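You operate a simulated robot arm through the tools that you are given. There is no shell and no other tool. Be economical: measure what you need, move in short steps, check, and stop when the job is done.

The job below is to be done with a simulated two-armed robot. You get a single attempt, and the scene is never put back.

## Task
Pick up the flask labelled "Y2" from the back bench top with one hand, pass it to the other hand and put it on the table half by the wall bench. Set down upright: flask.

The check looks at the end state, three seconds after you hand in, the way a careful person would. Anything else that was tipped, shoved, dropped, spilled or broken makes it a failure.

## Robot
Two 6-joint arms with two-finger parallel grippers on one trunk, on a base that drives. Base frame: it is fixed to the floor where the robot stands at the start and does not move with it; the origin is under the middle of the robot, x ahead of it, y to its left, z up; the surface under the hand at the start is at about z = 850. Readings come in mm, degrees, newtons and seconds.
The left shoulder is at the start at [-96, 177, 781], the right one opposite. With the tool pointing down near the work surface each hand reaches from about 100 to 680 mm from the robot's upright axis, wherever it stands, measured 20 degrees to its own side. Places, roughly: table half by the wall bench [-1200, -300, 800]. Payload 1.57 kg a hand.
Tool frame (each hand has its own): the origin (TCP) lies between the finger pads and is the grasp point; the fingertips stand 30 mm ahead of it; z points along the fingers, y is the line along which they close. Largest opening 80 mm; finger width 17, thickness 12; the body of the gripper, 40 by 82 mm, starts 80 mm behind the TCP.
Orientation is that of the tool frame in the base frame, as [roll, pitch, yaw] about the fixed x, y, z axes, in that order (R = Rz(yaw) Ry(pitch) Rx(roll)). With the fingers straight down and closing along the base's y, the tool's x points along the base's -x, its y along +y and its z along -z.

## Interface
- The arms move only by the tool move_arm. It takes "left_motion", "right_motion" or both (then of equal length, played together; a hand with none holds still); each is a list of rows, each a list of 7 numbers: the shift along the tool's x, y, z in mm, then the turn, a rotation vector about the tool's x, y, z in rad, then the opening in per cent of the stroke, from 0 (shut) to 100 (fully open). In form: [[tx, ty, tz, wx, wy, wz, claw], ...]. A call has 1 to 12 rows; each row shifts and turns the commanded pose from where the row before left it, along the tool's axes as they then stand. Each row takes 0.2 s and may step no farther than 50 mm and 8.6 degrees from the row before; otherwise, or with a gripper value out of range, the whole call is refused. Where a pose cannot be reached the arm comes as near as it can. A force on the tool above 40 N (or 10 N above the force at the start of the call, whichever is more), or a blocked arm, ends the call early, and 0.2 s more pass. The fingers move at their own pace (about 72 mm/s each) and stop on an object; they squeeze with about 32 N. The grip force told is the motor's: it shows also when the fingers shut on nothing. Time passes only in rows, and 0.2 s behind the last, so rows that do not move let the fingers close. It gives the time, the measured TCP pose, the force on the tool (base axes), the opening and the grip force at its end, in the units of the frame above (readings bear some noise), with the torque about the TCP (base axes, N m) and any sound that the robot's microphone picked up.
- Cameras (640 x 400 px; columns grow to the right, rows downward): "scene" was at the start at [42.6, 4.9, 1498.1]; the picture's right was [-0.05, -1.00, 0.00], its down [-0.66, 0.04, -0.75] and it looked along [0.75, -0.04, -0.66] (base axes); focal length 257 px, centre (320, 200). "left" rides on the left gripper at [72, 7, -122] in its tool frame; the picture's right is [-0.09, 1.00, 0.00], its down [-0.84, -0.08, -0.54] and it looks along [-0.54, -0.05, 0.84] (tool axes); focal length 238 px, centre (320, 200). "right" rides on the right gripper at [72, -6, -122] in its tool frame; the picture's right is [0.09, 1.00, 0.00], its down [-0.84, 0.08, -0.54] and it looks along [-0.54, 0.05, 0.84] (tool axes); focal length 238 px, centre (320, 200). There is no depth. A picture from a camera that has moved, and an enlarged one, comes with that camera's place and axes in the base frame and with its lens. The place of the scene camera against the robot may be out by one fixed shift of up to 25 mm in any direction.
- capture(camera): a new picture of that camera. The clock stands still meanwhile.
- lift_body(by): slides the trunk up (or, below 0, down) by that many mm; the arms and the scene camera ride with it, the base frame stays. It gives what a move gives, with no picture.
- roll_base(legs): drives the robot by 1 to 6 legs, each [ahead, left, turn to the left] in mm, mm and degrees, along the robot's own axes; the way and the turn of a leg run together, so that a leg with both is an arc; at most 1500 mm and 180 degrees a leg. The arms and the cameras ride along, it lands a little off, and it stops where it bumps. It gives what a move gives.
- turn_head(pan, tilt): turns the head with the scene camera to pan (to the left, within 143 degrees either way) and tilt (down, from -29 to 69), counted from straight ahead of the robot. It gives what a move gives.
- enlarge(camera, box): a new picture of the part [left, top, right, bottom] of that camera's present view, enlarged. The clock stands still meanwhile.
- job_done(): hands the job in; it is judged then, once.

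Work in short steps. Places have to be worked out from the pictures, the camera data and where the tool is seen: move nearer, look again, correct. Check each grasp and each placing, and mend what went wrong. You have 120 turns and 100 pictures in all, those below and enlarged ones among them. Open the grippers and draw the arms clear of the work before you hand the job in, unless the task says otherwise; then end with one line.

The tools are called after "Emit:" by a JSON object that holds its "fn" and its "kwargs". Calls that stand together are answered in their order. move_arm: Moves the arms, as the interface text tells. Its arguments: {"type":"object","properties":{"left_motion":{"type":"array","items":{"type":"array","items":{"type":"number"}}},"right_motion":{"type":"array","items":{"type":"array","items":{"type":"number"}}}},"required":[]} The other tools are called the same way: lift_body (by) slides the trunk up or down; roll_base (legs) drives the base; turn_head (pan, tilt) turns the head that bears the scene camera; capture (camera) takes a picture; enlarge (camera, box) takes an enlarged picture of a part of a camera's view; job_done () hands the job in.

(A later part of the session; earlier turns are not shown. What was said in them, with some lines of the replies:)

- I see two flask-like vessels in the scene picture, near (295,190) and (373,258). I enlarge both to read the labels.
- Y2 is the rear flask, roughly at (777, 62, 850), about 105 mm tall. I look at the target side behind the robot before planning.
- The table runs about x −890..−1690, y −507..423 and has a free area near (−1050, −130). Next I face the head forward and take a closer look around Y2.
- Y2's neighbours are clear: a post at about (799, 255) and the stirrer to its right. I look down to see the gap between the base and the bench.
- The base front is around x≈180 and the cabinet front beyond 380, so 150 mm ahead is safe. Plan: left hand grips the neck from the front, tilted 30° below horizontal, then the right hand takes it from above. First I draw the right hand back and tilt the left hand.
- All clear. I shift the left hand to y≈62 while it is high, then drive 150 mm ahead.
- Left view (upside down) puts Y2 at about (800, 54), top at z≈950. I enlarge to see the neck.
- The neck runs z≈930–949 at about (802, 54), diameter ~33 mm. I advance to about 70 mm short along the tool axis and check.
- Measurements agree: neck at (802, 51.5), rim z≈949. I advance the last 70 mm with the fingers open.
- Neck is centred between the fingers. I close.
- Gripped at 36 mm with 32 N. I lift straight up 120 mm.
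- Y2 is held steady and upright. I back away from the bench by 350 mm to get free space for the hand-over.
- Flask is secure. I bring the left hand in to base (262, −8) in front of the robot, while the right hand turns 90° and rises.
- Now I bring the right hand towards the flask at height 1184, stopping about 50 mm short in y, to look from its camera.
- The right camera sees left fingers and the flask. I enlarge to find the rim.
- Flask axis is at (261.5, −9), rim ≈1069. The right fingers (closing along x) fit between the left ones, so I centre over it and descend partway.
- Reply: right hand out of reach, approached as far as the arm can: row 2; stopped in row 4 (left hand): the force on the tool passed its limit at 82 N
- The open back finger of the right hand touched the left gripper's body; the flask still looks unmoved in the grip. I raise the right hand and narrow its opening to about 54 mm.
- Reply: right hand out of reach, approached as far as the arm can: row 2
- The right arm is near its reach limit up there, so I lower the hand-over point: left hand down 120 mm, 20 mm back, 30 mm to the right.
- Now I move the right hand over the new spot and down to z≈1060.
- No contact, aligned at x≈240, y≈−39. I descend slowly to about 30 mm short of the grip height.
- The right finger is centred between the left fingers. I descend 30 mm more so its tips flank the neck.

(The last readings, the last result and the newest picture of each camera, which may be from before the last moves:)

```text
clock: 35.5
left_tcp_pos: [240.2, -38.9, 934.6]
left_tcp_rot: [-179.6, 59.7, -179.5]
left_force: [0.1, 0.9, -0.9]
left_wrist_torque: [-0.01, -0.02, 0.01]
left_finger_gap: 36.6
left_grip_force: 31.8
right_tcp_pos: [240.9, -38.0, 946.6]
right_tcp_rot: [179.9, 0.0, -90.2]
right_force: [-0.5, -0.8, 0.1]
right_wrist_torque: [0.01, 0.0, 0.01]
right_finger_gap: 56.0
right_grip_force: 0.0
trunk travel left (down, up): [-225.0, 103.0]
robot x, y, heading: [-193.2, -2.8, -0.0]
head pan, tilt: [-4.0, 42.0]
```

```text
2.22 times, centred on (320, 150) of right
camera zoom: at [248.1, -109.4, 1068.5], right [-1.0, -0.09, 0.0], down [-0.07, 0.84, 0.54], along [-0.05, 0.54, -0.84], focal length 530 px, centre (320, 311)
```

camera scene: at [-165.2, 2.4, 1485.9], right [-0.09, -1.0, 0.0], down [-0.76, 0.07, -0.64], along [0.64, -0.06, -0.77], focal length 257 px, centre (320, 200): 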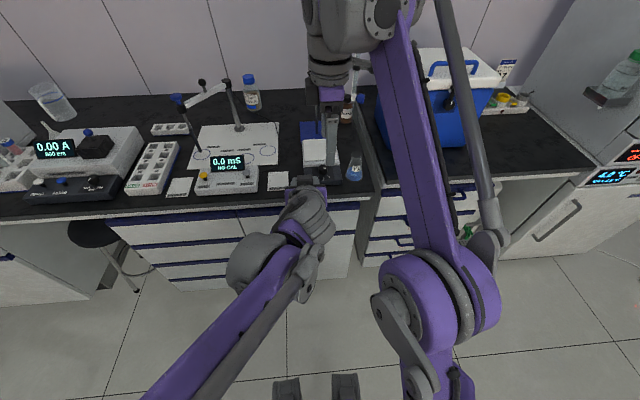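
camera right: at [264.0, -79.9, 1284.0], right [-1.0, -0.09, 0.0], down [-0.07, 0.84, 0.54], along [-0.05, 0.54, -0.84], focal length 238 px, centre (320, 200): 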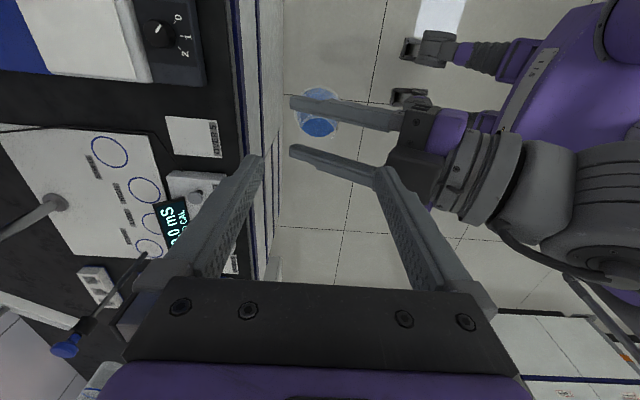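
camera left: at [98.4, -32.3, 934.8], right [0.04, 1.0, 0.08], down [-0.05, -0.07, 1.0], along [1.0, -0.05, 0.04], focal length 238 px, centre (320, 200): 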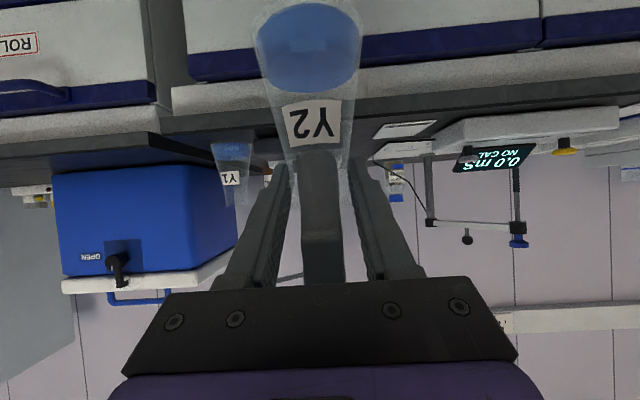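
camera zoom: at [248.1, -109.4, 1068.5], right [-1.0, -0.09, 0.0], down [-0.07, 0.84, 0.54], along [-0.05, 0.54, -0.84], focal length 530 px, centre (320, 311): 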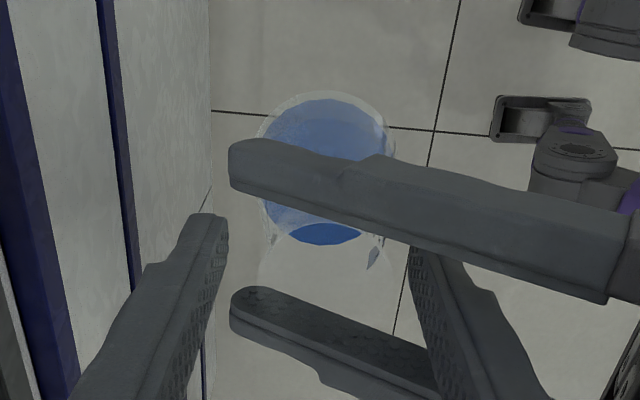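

Everything is aligned; I close the right hand on the neck while the left still holds.

Emit:
{"fn": "move_arm", "kwargs": {"right_motion": [[0, 0, 0, 0, 0, 0, 55], [0, 0, 0, 0, 0, 0, 42], [0, 0, 0, 0, 0, 0, 25], [0, 0, 0, 0, 0, 0, 0], [0, 0, 0, 0, 0, 0, 0], [0, 0, 0, 0, 0, 0, 0]]}}

Emit:
{"fn": "capture", "kwargs": {"camera": "left"}}

Emit:
{"fn": "enlarge", "kwargs": {"camera": "right", "box": [200, 60, 440, 240]}}

```text
clock: 36.9
left_tcp_pos: [239.7, -39.1, 935.7]
left_tcp_rot: [-179.6, 59.7, -179.3]
left_force: [18.2, -1.1, -14.3]
left_wrist_torque: [0.16, -0.19, 0.04]
left_finger_gap: 36.3
left_grip_force: 31.7
right_tcp_pos: [240.3, -38.7, 946.9]
right_tcp_rot: [179.8, 0.1, -90.1]
right_force: [-17.2, 0.9, 13.0]
right_wrist_torque: [-0.18, 0.41, -0.11]
right_finger_gap: 31.7
right_grip_force: 32.4
trunk travel left (down, up): [-225.0, 103.0]
robot x, y, heading: [-199.9, -1.4, -0.3]
head pan, tilt: [-4.0, 42.0]
```

```text
64 pictures are left
camera left: at [98.6, -32.2, 934.8], right [0.04, 1.0, 0.08], down [-0.04, -0.07, 1.0], along [1.0, -0.05, 0.04], focal length 238 px, centre (320, 200)
```

left: 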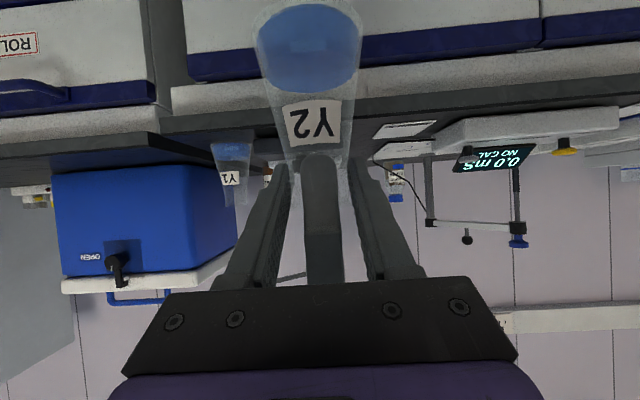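

```text
2.22 times, centred on (320, 150) of right
camera zoom: at [247.8, -109.3, 1068.8], right [-1.0, -0.09, 0.0], down [-0.07, 0.84, 0.54], along [-0.05, 0.54, -0.84], focal length 530 px, centre (320, 311)
```

zoom: 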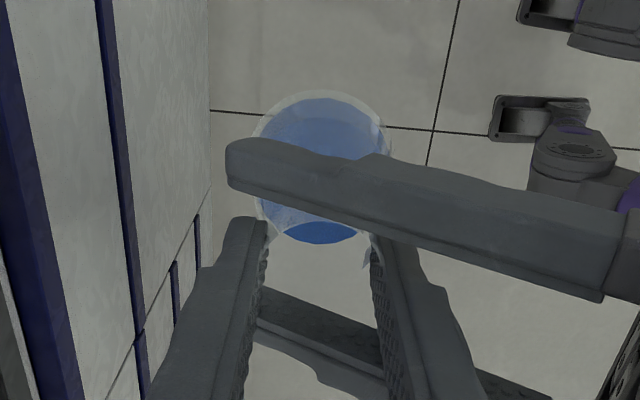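

Both hands hold the neck (right 31.7 mm, 32 N). I open the left hand and check the right still holds.

Emit:
{"fn": "move_arm", "kwargs": {"left_motion": [[0, 0, 0, 0, 0, 0, 50], [0, 0, 0, 0, 0, 0, 60], [0, 0, 0, 0, 0, 0, 80], [0, 0, 0, 0, 0, 0, 100], [0, 0, 0, 0, 0, 0, 100]]}}

Emit:
{"fn": "capture", "kwargs": {"camera": "left"}}

```text
clock: 38.1
left_tcp_pos: [239.3, -38.3, 934.8]
left_tcp_rot: [-179.6, 59.7, -179.4]
left_force: [-0.5, -0.4, 0.2]
left_wrist_torque: [0.04, 0.01, -0.03]
left_finger_gap: 79.9
left_grip_force: 0.1
right_tcp_pos: [239.4, -39.0, 945.9]
right_tcp_rot: [179.9, 0.1, -90.0]
right_force: [-0.1, -0.2, 0.3]
right_wrist_torque: [-0.01, 0.01, 0.0]
right_finger_gap: 31.5
right_grip_force: 31.8
trunk travel left (down, up): [-225.0, 103.0]
robot x, y, heading: [-197.9, -2.5, -0.2]
head pan, tilt: [-4.0, 42.0]
```

```text
62 pictures are left
camera left: at [98.5, -32.3, 934.8], right [0.04, 1.0, 0.08], down [-0.05, -0.07, 1.0], along [1.0, -0.05, 0.04], focal length 238 px, centre (320, 200)
```

left: 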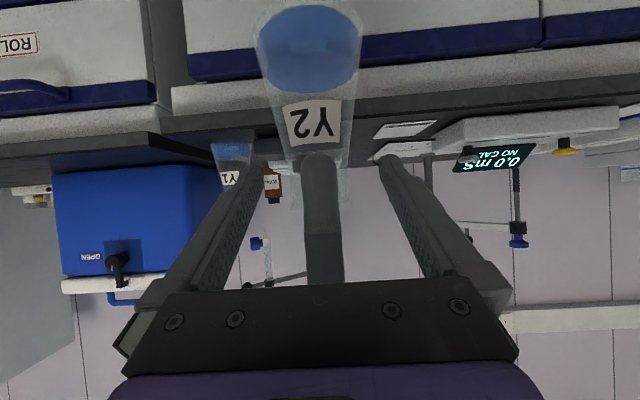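

The right hand alone holds Y2. I withdraw the left hand backward along its axis, then out to the left.

Emit:
{"fn": "move_arm", "kwargs": {"left_motion": [[0, 0, -20, 0, 0, 0, 100], [0, 0, -30, 0, 0, 0, 100], [0, 0, -30, 0, 0, 0, 100], [0, 0, -30, 0, 0, 0, 100], [0, 40, 0, 0, 0, 0, 100], [0, 40, 0, 0, 0, 0, 100], [0, 40, 0, 0, 0, 0, 100], [0, 40, 0, 0, 0, 0, 100], [0, 40, 0, 0, 0, 0, 100], [0, 0, 0, 0, 0, 0, 100]]}}

Emit:
{"fn": "capture", "kwargs": {"camera": "right"}}

Emit:
{"fn": "capture", "kwargs": {"camera": "left"}}

Emit:
{"fn": "capture", "kwargs": {"camera": "scene"}}

```text
clock: 40.3
left_tcp_pos: [146.2, 162.5, 989.0]
left_tcp_rot: [-179.5, 59.6, -179.4]
left_force: [0.4, 0.6, -0.2]
left_wrist_torque: [-0.01, -0.02, -0.02]
left_finger_gap: 80.0
left_grip_force: 0.1
right_tcp_pos: [240.4, -37.7, 946.6]
right_tcp_rot: [179.8, 0.1, -90.0]
right_force: [-0.1, -0.6, 0.2]
right_wrist_torque: [0.02, -0.01, -0.03]
right_finger_gap: 31.3
right_grip_force: 32.0
trunk travel left (down, up): [-225.0, 103.0]
robot x, y, heading: [-201.8, -0.4, 0.1]
head pan, tilt: [-4.0, 42.0]
```

```text
61 pictures are left
camera right: at [248.3, -109.3, 1068.6], right [-1.0, -0.09, 0.0], down [-0.07, 0.84, 0.54], along [-0.05, 0.54, -0.84], focal length 238 px, centre (320, 200)
```

right: 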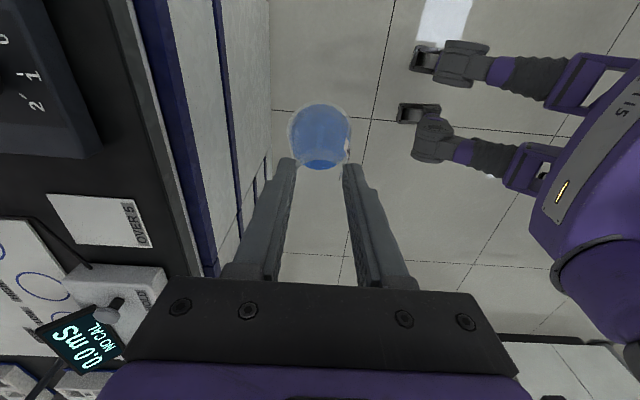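

```text
60 pictures are left
camera left: at [2.9, 168.5, 989.5], right [0.04, 1.0, 0.08], down [-0.05, -0.07, 1.0], along [1.0, -0.05, 0.04], focal length 238 px, centre (320, 200)
```

left: 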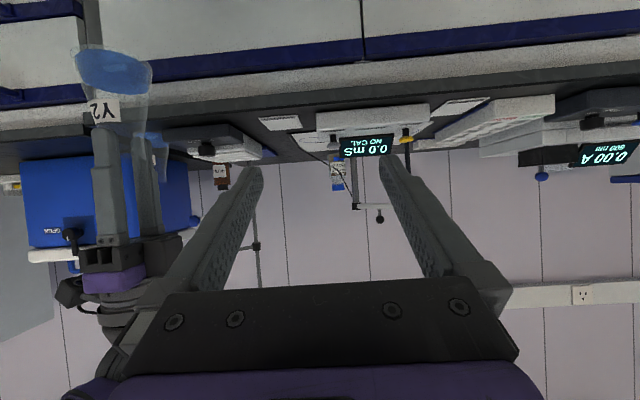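

```text
59 pictures are left
camera scene: at [-157.2, 4.1, 1497.1], right [-0.07, -1.0, 0.0], down [-0.67, 0.05, -0.74], along [0.74, -0.05, -0.67], focal length 257 px, centre (320, 200)
```

scene: 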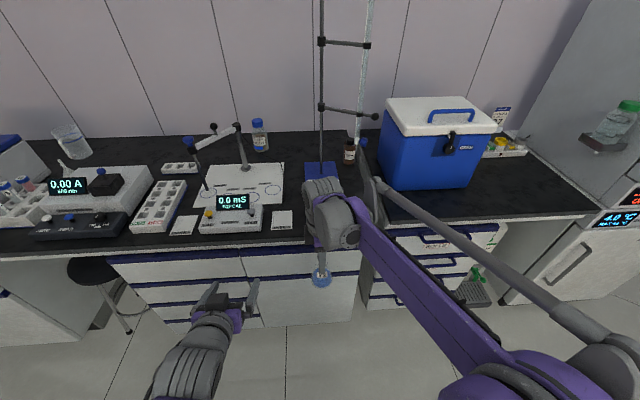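

Y2 is upright in the right hand. I raise it 110 mm, back off a bit, and turn around towards the table.

Emit:
{"fn": "move_arm", "kwargs": {"right_motion": [[0, 0, -20, 0, 0, 0, 0], [0, 0, -30, 0, 0, 0, 0], [0, 0, -30, 0, 0, 0, 0], [0, 0, -30, 0, 0, 0, 0], [0, 0, 0, 0, 0, 0, 0]], "left_motion": [[0, 20, 0, 0, 0, 0, 100], [0, 0, -20, 0, 0, 0, 100], [0, 0, -20, 0, 0, 0, 100], [0, 0, -20, 0, 0, 0, 100], [0, 0, 0, 0, 0, 0, 100]]}}

Emit:
{"fn": "roll_base", "kwargs": {"legs": [[-100, 0, 0], [0, 0, 90], [0, 0, 90]]}}

Emit:
{"fn": "turn_head", "kwargs": {"pan": 0, "tilt": 35}}

Emit:
{"fn": "capture", "kwargs": {"camera": "scene"}}

Emit:
{"fn": "capture", "kwargs": {"camera": "right"}}

```text
clock: 41.5
left_tcp_pos: [103.8, 181.8, 1018.0]
left_tcp_rot: [-179.6, 59.5, -179.5]
left_force: [-0.3, -0.5, 0.6]
left_wrist_torque: [0.0, 0.01, -0.02]
left_finger_gap: 79.9
left_grip_force: 0.1
left hand out of reach, approached as far as the arm can: row 4
right_tcp_pos: [241.1, -37.4, 1056.9]
right_tcp_rot: [180.0, 0.2, -90.1]
right_force: [0.8, 0.8, -0.9]
right_wrist_torque: [-0.03, 0.03, 0.01]
right_finger_gap: 31.3
right_grip_force: 32.2
trunk travel left (down, up): [-225.0, 103.0]
robot x, y, heading: [-201.0, 1.3, 0.2]
head pan, tilt: [-4.0, 42.0]
```

```text
clock: 50.2
left_tcp_pos: [-605.0, -175.7, 1017.1]
left_tcp_rot: [-179.6, 59.6, -0.5]
left_force: [0.2, 0.0, -0.7]
left_wrist_torque: [0.0, 0.0, -0.06]
left_finger_gap: 79.9
left_grip_force: 0.0
right_tcp_pos: [-738.9, 47.1, 1057.6]
right_tcp_rot: [179.9, 0.1, 88.9]
right_force: [0.3, -0.8, -1.0]
right_wrist_torque: [-0.02, 0.0, 0.02]
right_finger_gap: 31.3
right_grip_force: 32.4
trunk travel left (down, up): [-225.0, 103.0]
robot x, y, heading: [-303.9, 3.7, 178.9]
head pan, tilt: [-4.0, 42.0]
```

```text
clock: 50.9
left_tcp_pos: [-606.0, -175.4, 1017.6]
left_tcp_rot: [-179.4, 59.6, -0.5]
left_force: [-0.2, 0.3, -0.1]
left_wrist_torque: [-0.02, -0.01, 0.0]
left_finger_gap: 79.7
left_grip_force: 0.0
right_tcp_pos: [-739.9, 46.4, 1055.7]
right_tcp_rot: [179.9, 0.2, 88.8]
right_force: [-0.6, -0.1, -1.2]
right_wrist_torque: [-0.01, 0.01, 0.04]
right_finger_gap: 31.2
right_grip_force: 32.1
trunk travel left (down, up): [-225.0, 103.0]
robot x, y, heading: [-298.9, 0.3, 179.2]
head pan, tilt: [0.0, 35.0]
```

```text
58 pictures are left
camera scene: at [-349.3, 11.0, 1507.5], right [0.02, 1.0, 0.0], down [0.57, -0.01, -0.82], along [-0.82, 0.02, -0.57], focal length 257 px, centre (320, 200)
```

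scene: 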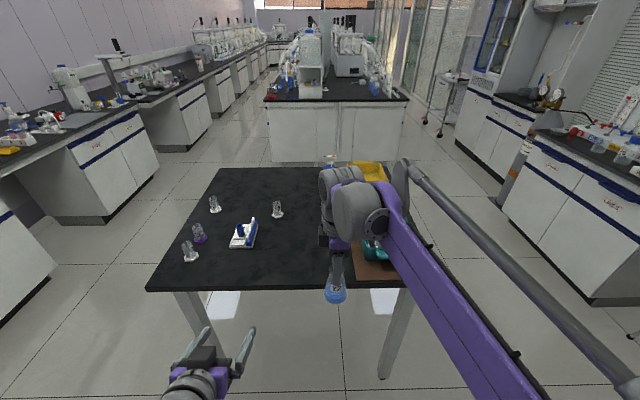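

```text
57 pictures are left
camera right: at [-744.4, 119.5, 1178.7], right [1.0, 0.07, 0.0], down [0.06, -0.84, 0.54], along [0.04, -0.54, -0.84], focal length 238 px, centre (320, 200)
```

right: 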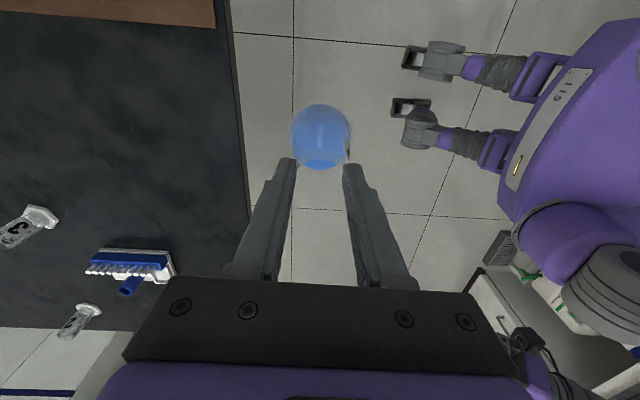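

The free spot near (−985, −120) is well clear of the brush (≈−1068, −267) and other items. I drive 245 ahead and 166 left to bring Y2 above it.

Emit:
{"fn": "roll_base", "kwargs": {"legs": [[0, 166, 0], [245, 0, 0]]}}

Emit:
{"fn": "capture", "kwargs": {"camera": "scene"}}

Emit:
{"fn": "capture", "kwargs": {"camera": "right"}}

Emit:
{"fn": "capture", "kwargs": {"camera": "left"}}

```text
clock: 54.4
left_tcp_pos: [-854.3, -336.7, 1017.0]
left_tcp_rot: [-179.4, 59.7, -0.5]
left_force: [-0.4, -0.1, -0.1]
left_wrist_torque: [-0.01, -0.02, 0.01]
left_finger_gap: 80.3
left_grip_force: 0.2
right_tcp_pos: [-988.5, -113.9, 1056.5]
right_tcp_rot: [179.8, 0.1, 88.7]
right_force: [0.1, -0.1, -1.9]
right_wrist_torque: [-0.02, -0.01, 0.0]
right_finger_gap: 31.3
right_grip_force: 32.2
trunk travel left (down, up): [-225.0, 103.0]
robot x, y, heading: [-547.0, -161.2, 179.1]
head pan, tilt: [0.0, 35.0]
```

```text
56 pictures are left
camera scene: at [-598.7, -149.6, 1507.5], right [0.02, 1.0, 0.0], down [0.57, -0.01, -0.82], along [-0.82, 0.02, -0.57], focal length 257 px, centre (320, 200)
```

scene: 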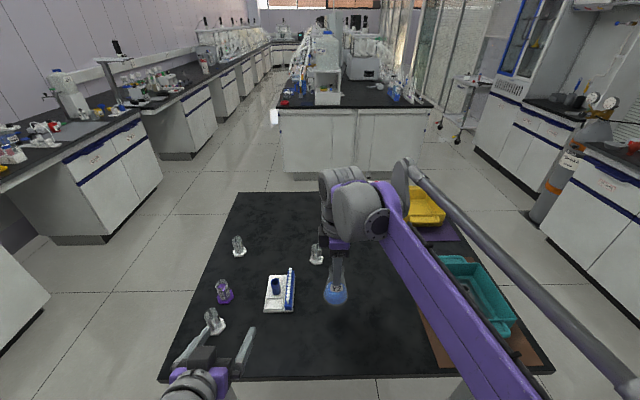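

```text
55 pictures are left
camera right: at [-993.7, -41.1, 1178.6], right [1.0, 0.07, 0.0], down [0.06, -0.84, 0.54], along [0.04, -0.54, -0.84], focal length 238 px, centre (320, 200)
```

right: 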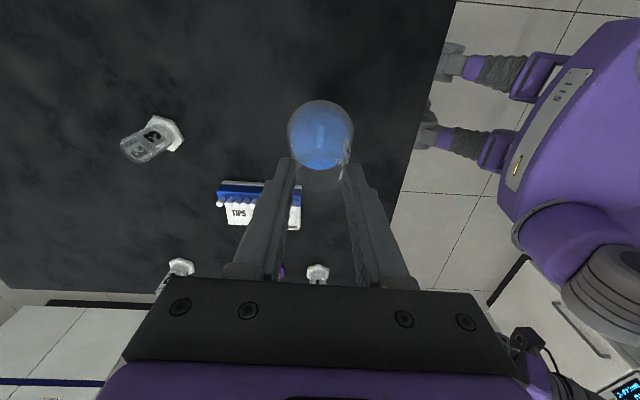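

```text
54 pictures are left
camera left: at [-713.2, -345.0, 1017.7], right [-0.06, -1.0, 0.08], down [0.05, 0.07, 1.0], along [-1.0, 0.07, 0.04], focal length 238 px, centre (320, 200)
```

left: 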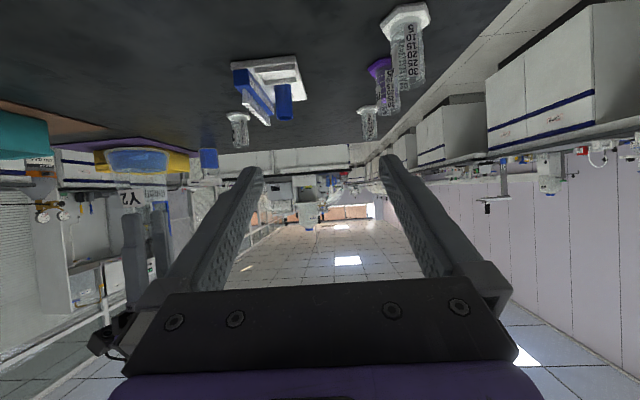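

The tip rack's nearest edge is at y≈−260, so about 100 mm is clear. I descend 130 mm (shifting y to about −130) to a bottom height near 825.

Emit:
{"fn": "move_arm", "kwargs": {"right_motion": [[-8, 0, 20, 0, 0, 0, 0], [-8, 0, 30, 0, 0, 0, 0], [0, 0, 30, 0, 0, 0, 0], [0, 0, 30, 0, 0, 0, 0], [0, 0, 20, 0, 0, 0, 0], [0, 0, 0, 0, 0, 0, 0]]}}

Emit:
{"fn": "capture", "kwargs": {"camera": "left"}}

Emit:
{"fn": "capture", "kwargs": {"camera": "scene"}}

```text
clock: 55.4
left_tcp_pos: [-852.8, -335.1, 1018.3]
left_tcp_rot: [-179.5, 59.8, -0.5]
left_force: [0.7, -0.1, -0.6]
left_wrist_torque: [0.01, 0.03, 0.03]
left_finger_gap: 80.1
left_grip_force: 0.0
right_tcp_pos: [-987.9, -129.7, 952.4]
right_tcp_rot: [179.9, 0.2, 88.8]
right_force: [3.0, 1.1, 12.6]
right_wrist_torque: [-0.16, -0.09, -0.01]
right_finger_gap: 31.7
right_grip_force: 31.6
trunk travel left (down, up): [-225.0, 103.0]
robot x, y, heading: [-548.2, -162.2, 179.1]
head pan, tilt: [0.0, 35.0]
stopped in row 5 (right hand): the force on the tool passed its limit at 101 N (the readings are from after the stop); the commanded pose is now the measured one
```

```text
53 pictures are left
camera left: at [-712.4, -344.9, 1018.0], right [-0.06, -1.0, 0.08], down [0.05, 0.07, 1.0], along [-1.0, 0.07, 0.04], focal length 238 px, centre (320, 200)
```

left: 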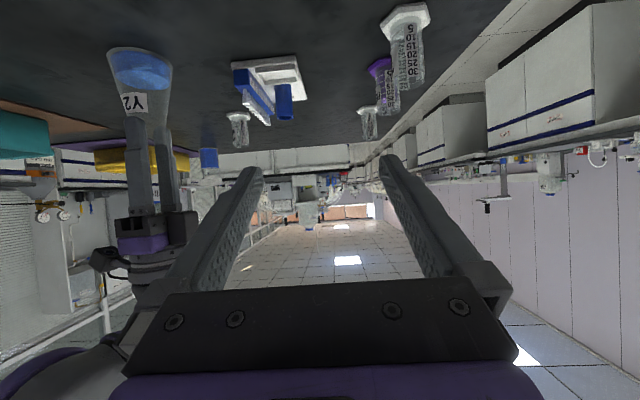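

```text
52 pictures are left
camera scene: at [-597.3, -149.5, 1507.7], right [0.02, 1.0, 0.0], down [0.57, -0.01, -0.82], along [-0.82, 0.02, -0.57], focal length 257 px, centre (320, 200)
```

scene: 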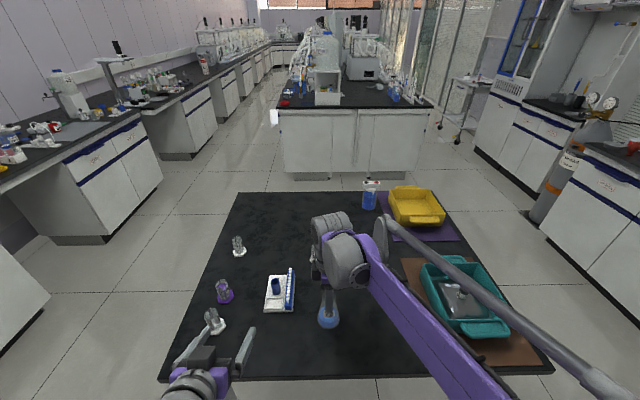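

Contact came at TCP z≈952, so the table top is near 850 and Y2 is standing on it. I check uprightness before releasing.

Emit:
{"fn": "enlarge", "kwargs": {"camera": "left", "box": [80, 20, 240, 140]}}

Emit:
{"fn": "enlarge", "kwargs": {"camera": "scene", "box": [250, 240, 410, 350]}}

Emit:
{"fn": "enlarge", "kwargs": {"camera": "right", "box": [200, 60, 440, 240]}}

```text
3.33 times, centred on (160, 80) of left
camera zoom: at [-712.4, -344.9, 1018.0], right [-0.06, -1.0, 0.08], down [0.05, 0.07, 1.0], along [-1.0, 0.07, 0.04], focal length 794 px, centre (853, 600)
```

zoom: 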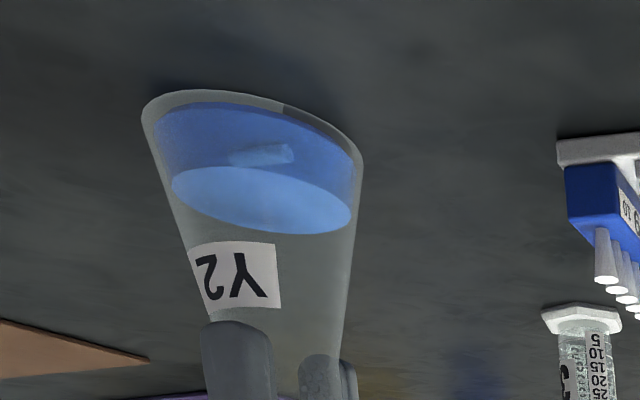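

```text
3.64 times, centred on (330, 295) of scene
camera zoom: at [-597.3, -149.5, 1507.7], right [0.02, 1.0, 0.0], down [0.57, -0.01, -0.82], along [-0.82, 0.02, -0.57], focal length 936 px, centre (284, -146)
```

zoom: 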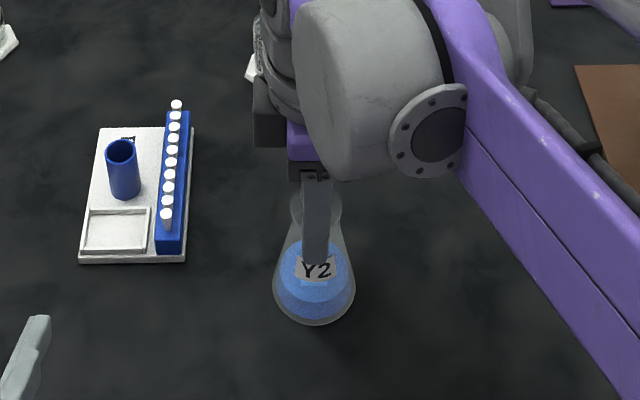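

```text
2.22 times, centred on (320, 150) of right
camera zoom: at [-992.5, -57.0, 1073.7], right [1.0, 0.07, 0.0], down [0.06, -0.84, 0.54], along [0.04, -0.54, -0.84], focal length 530 px, centre (320, 311)
```

zoom: 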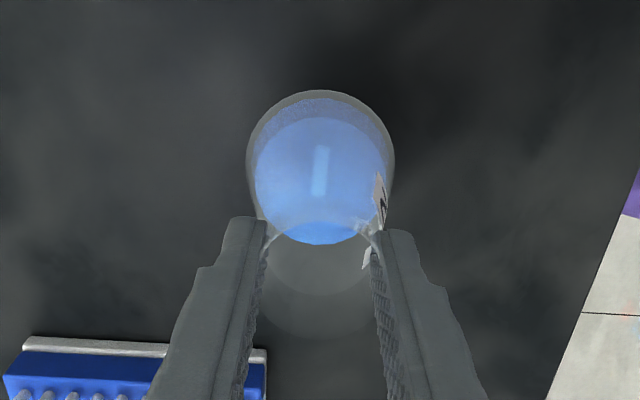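

Y2 is standing flat on the table with a small residual load. I open the right hand in stages.

Emit:
{"fn": "move_arm", "kwargs": {"right_motion": [[0, 0, 0, 0, 0, 0, 40], [0, 0, 0, 0, 0, 0, 45], [0, 0, 0, 0, 0, 0, 60], [0, 0, 0, 0, 0, 0, 80], [0, 0, 0, 0, 0, 0, 90], [0, 0, 0, 0, 0, 0, 90]]}}

Emit:
{"fn": "enlarge", "kwargs": {"camera": "right", "box": [200, 60, 440, 240]}}

Emit:
{"fn": "enlarge", "kwargs": {"camera": "left", "box": [80, 20, 240, 140]}}

```text
clock: 56.8
left_tcp_pos: [-854.8, -336.1, 1017.8]
left_tcp_rot: [-179.5, 59.6, -0.5]
left_force: [0.1, 1.1, 0.0]
left_wrist_torque: [-0.03, 0.03, -0.03]
left_finger_gap: 79.9
left_grip_force: 0.0
right_tcp_pos: [-989.0, -129.6, 950.2]
right_tcp_rot: [179.9, 0.1, 88.8]
right_force: [0.6, -0.7, 2.0]
right_wrist_torque: [0.01, -0.03, 0.0]
right_finger_gap: 72.3
right_grip_force: 0.1
trunk travel left (down, up): [-225.0, 103.0]
robot x, y, heading: [-546.8, -162.2, 178.9]
head pan, tilt: [0.0, 35.0]
```

```text
2.22 times, centred on (320, 150) of right
camera zoom: at [-993.5, -57.0, 1072.6], right [1.0, 0.07, 0.0], down [0.06, -0.84, 0.54], along [0.04, -0.54, -0.84], focal length 530 px, centre (320, 311)
```

zoom: 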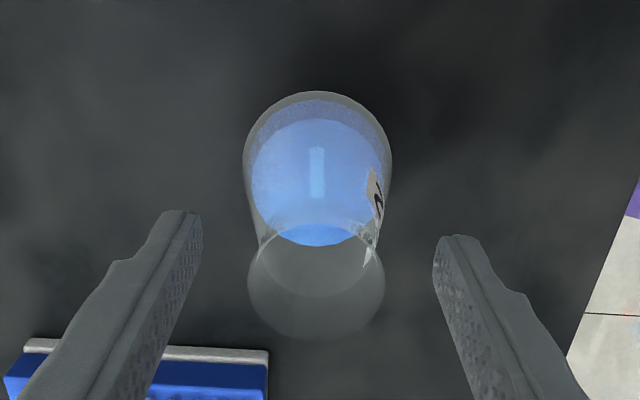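

```text
3.33 times, centred on (160, 80) of left
camera zoom: at [-713.1, -345.0, 1017.7], right [-0.06, -1.0, 0.08], down [0.05, 0.07, 1.0], along [-1.0, 0.07, 0.04], focal length 794 px, centre (853, 600)
```

zoom: 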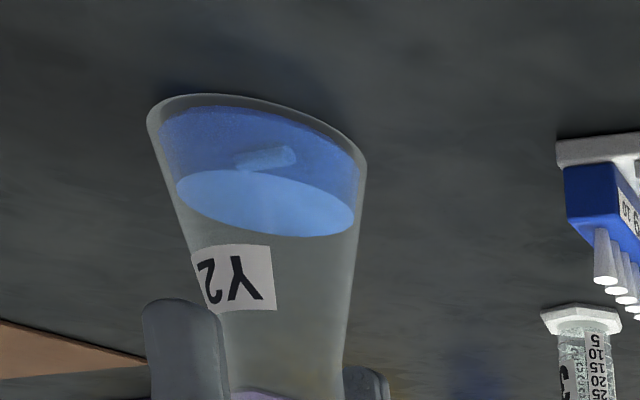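

Released and Y2 stands freely, upright. I raise the right hand straight up, clear of the flask.

Emit:
{"fn": "move_arm", "kwargs": {"right_motion": [[0, 0, -15, 0, 0, 0, 90], [0, 0, -25, 0, 0, 0, 90], [0, 0, -30, 0, 0, 0, 90], [0, 0, -30, 0, 0, 0, 90], [0, 0, -30, 0, 0, 0, 90], [0, 0, 0, 0, 0, 0, 100]]}}

Emit:
{"fn": "roll_base", "kwargs": {"legs": [[-300, 0, 0]]}}

Emit:
{"fn": "capture", "kwargs": {"camera": "scene"}}

Emit:
{"fn": "enlarge", "kwargs": {"camera": "scene", "box": [180, 150, 420, 300]}}

```text
clock: 58.2
left_tcp_pos: [-853.9, -335.2, 1017.2]
left_tcp_rot: [-179.5, 59.6, -0.5]
left_force: [-0.3, 0.7, 0.2]
left_wrist_torque: [-0.01, 0.02, -0.01]
left_finger_gap: 79.9
left_grip_force: 0.0
right_tcp_pos: [-988.2, -129.6, 1082.2]
right_tcp_rot: [179.9, 0.1, 88.7]
right_force: [-0.7, -0.7, 0.2]
right_wrist_torque: [0.02, 0.0, 0.01]
right_finger_gap: 80.2
right_grip_force: 0.1
trunk travel left (down, up): [-225.0, 103.0]
robot x, y, heading: [-549.5, -158.4, 179.0]
head pan, tilt: [0.0, 35.0]
```

```text
clock: 60.3
left_tcp_pos: [-559.2, -342.1, 1017.4]
left_tcp_rot: [-179.5, 59.7, -0.4]
left_force: [0.5, 0.3, -0.2]
left_wrist_torque: [0.04, 0.0, -0.02]
left_finger_gap: 80.4
left_grip_force: 0.0
right_tcp_pos: [-692.5, -136.4, 1082.6]
right_tcp_rot: [179.8, 0.1, 88.9]
right_force: [0.7, 0.6, 1.0]
right_wrist_torque: [0.0, 0.02, 0.0]
right_finger_gap: 80.1
right_grip_force: 0.0
trunk travel left (down, up): [-225.0, 103.0]
robot x, y, heading: [-251.4, -169.1, 179.0]
head pan, tilt: [0.0, 35.0]
```

```text
46 pictures are left
camera scene: at [-302.5, -155.3, 1507.6], right [0.02, 1.0, 0.0], down [0.57, -0.01, -0.82], along [-0.82, 0.01, -0.57], focal length 257 px, centre (320, 200)
```

scene: 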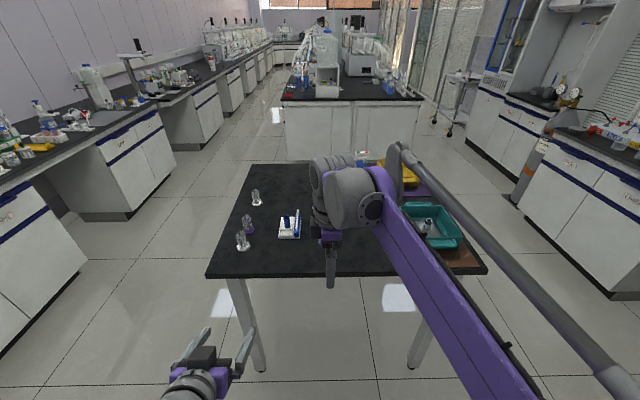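

```text
2.67 times, centred on (300, 225) of scene
camera zoom: at [-302.5, -155.3, 1507.6], right [0.02, 1.0, 0.0], down [0.57, -0.01, -0.82], along [-0.82, 0.01, -0.57], focal length 686 px, centre (373, 133)
```

zoom: 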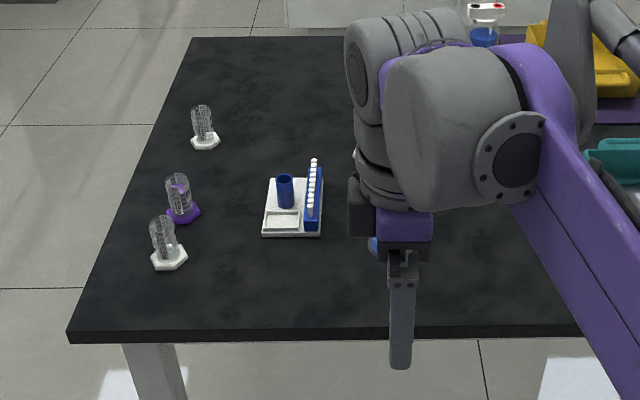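

The arm hides Y2 from the scene camera. I swing the right hand to its own side and take one last look.

Emit:
{"fn": "move_arm", "kwargs": {"right_motion": [[30, 0, 0, 0, 0, 0, 100], [40, 0, 0, 0, 0, 0, 100], [40, 0, 0, 0, 0, 0, 100], [40, 0, 0, 0, 0, 0, 100], [40, 0, 0, 0, 0, 0, 100], [0, 0, 0, 0, 0, 0, 100]]}}

Emit:
{"fn": "enlarge", "kwargs": {"camera": "scene", "box": [180, 150, 420, 300]}}

```text
clock: 61.7
left_tcp_pos: [-559.1, -342.0, 1019.7]
left_tcp_rot: [-179.5, 59.5, -0.4]
left_force: [-0.6, 1.0, 0.2]
left_wrist_torque: [0.02, -0.03, 0.03]
left_finger_gap: 80.2
left_grip_force: 0.1
right_tcp_pos: [-687.5, 51.3, 1081.4]
right_tcp_rot: [179.9, 0.1, 88.8]
right_force: [0.1, -0.6, -0.3]
right_wrist_torque: [-0.01, -0.01, -0.01]
right_finger_gap: 79.9
right_grip_force: 0.0
trunk travel left (down, up): [-225.0, 103.0]
robot x, y, heading: [-254.2, -165.4, 178.9]
head pan, tilt: [0.0, 35.0]
```

```text
2.67 times, centred on (300, 225) of scene
camera zoom: at [-303.0, -155.8, 1507.6], right [0.02, 1.0, 0.0], down [0.57, -0.01, -0.82], along [-0.82, 0.01, -0.57], focal length 686 px, centre (373, 133)
```

zoom: 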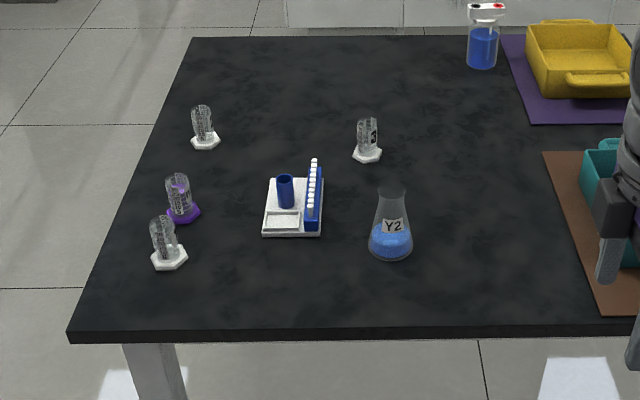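

Y2 stands upright on the half of the table by the wall bench, at about y −125 with the table's middle near −55. The objects around it are undisturbed and both hands are open and clear, so I hand in.

Emit:
{"fn": "job_done", "kwargs": {}}

```text
The job is handed in.
```

The job is handed in: flask Y2 was picked up with the left hand, passed to the right, and set down upright on the table half by the wall bench, with everything around it on the table left in place.
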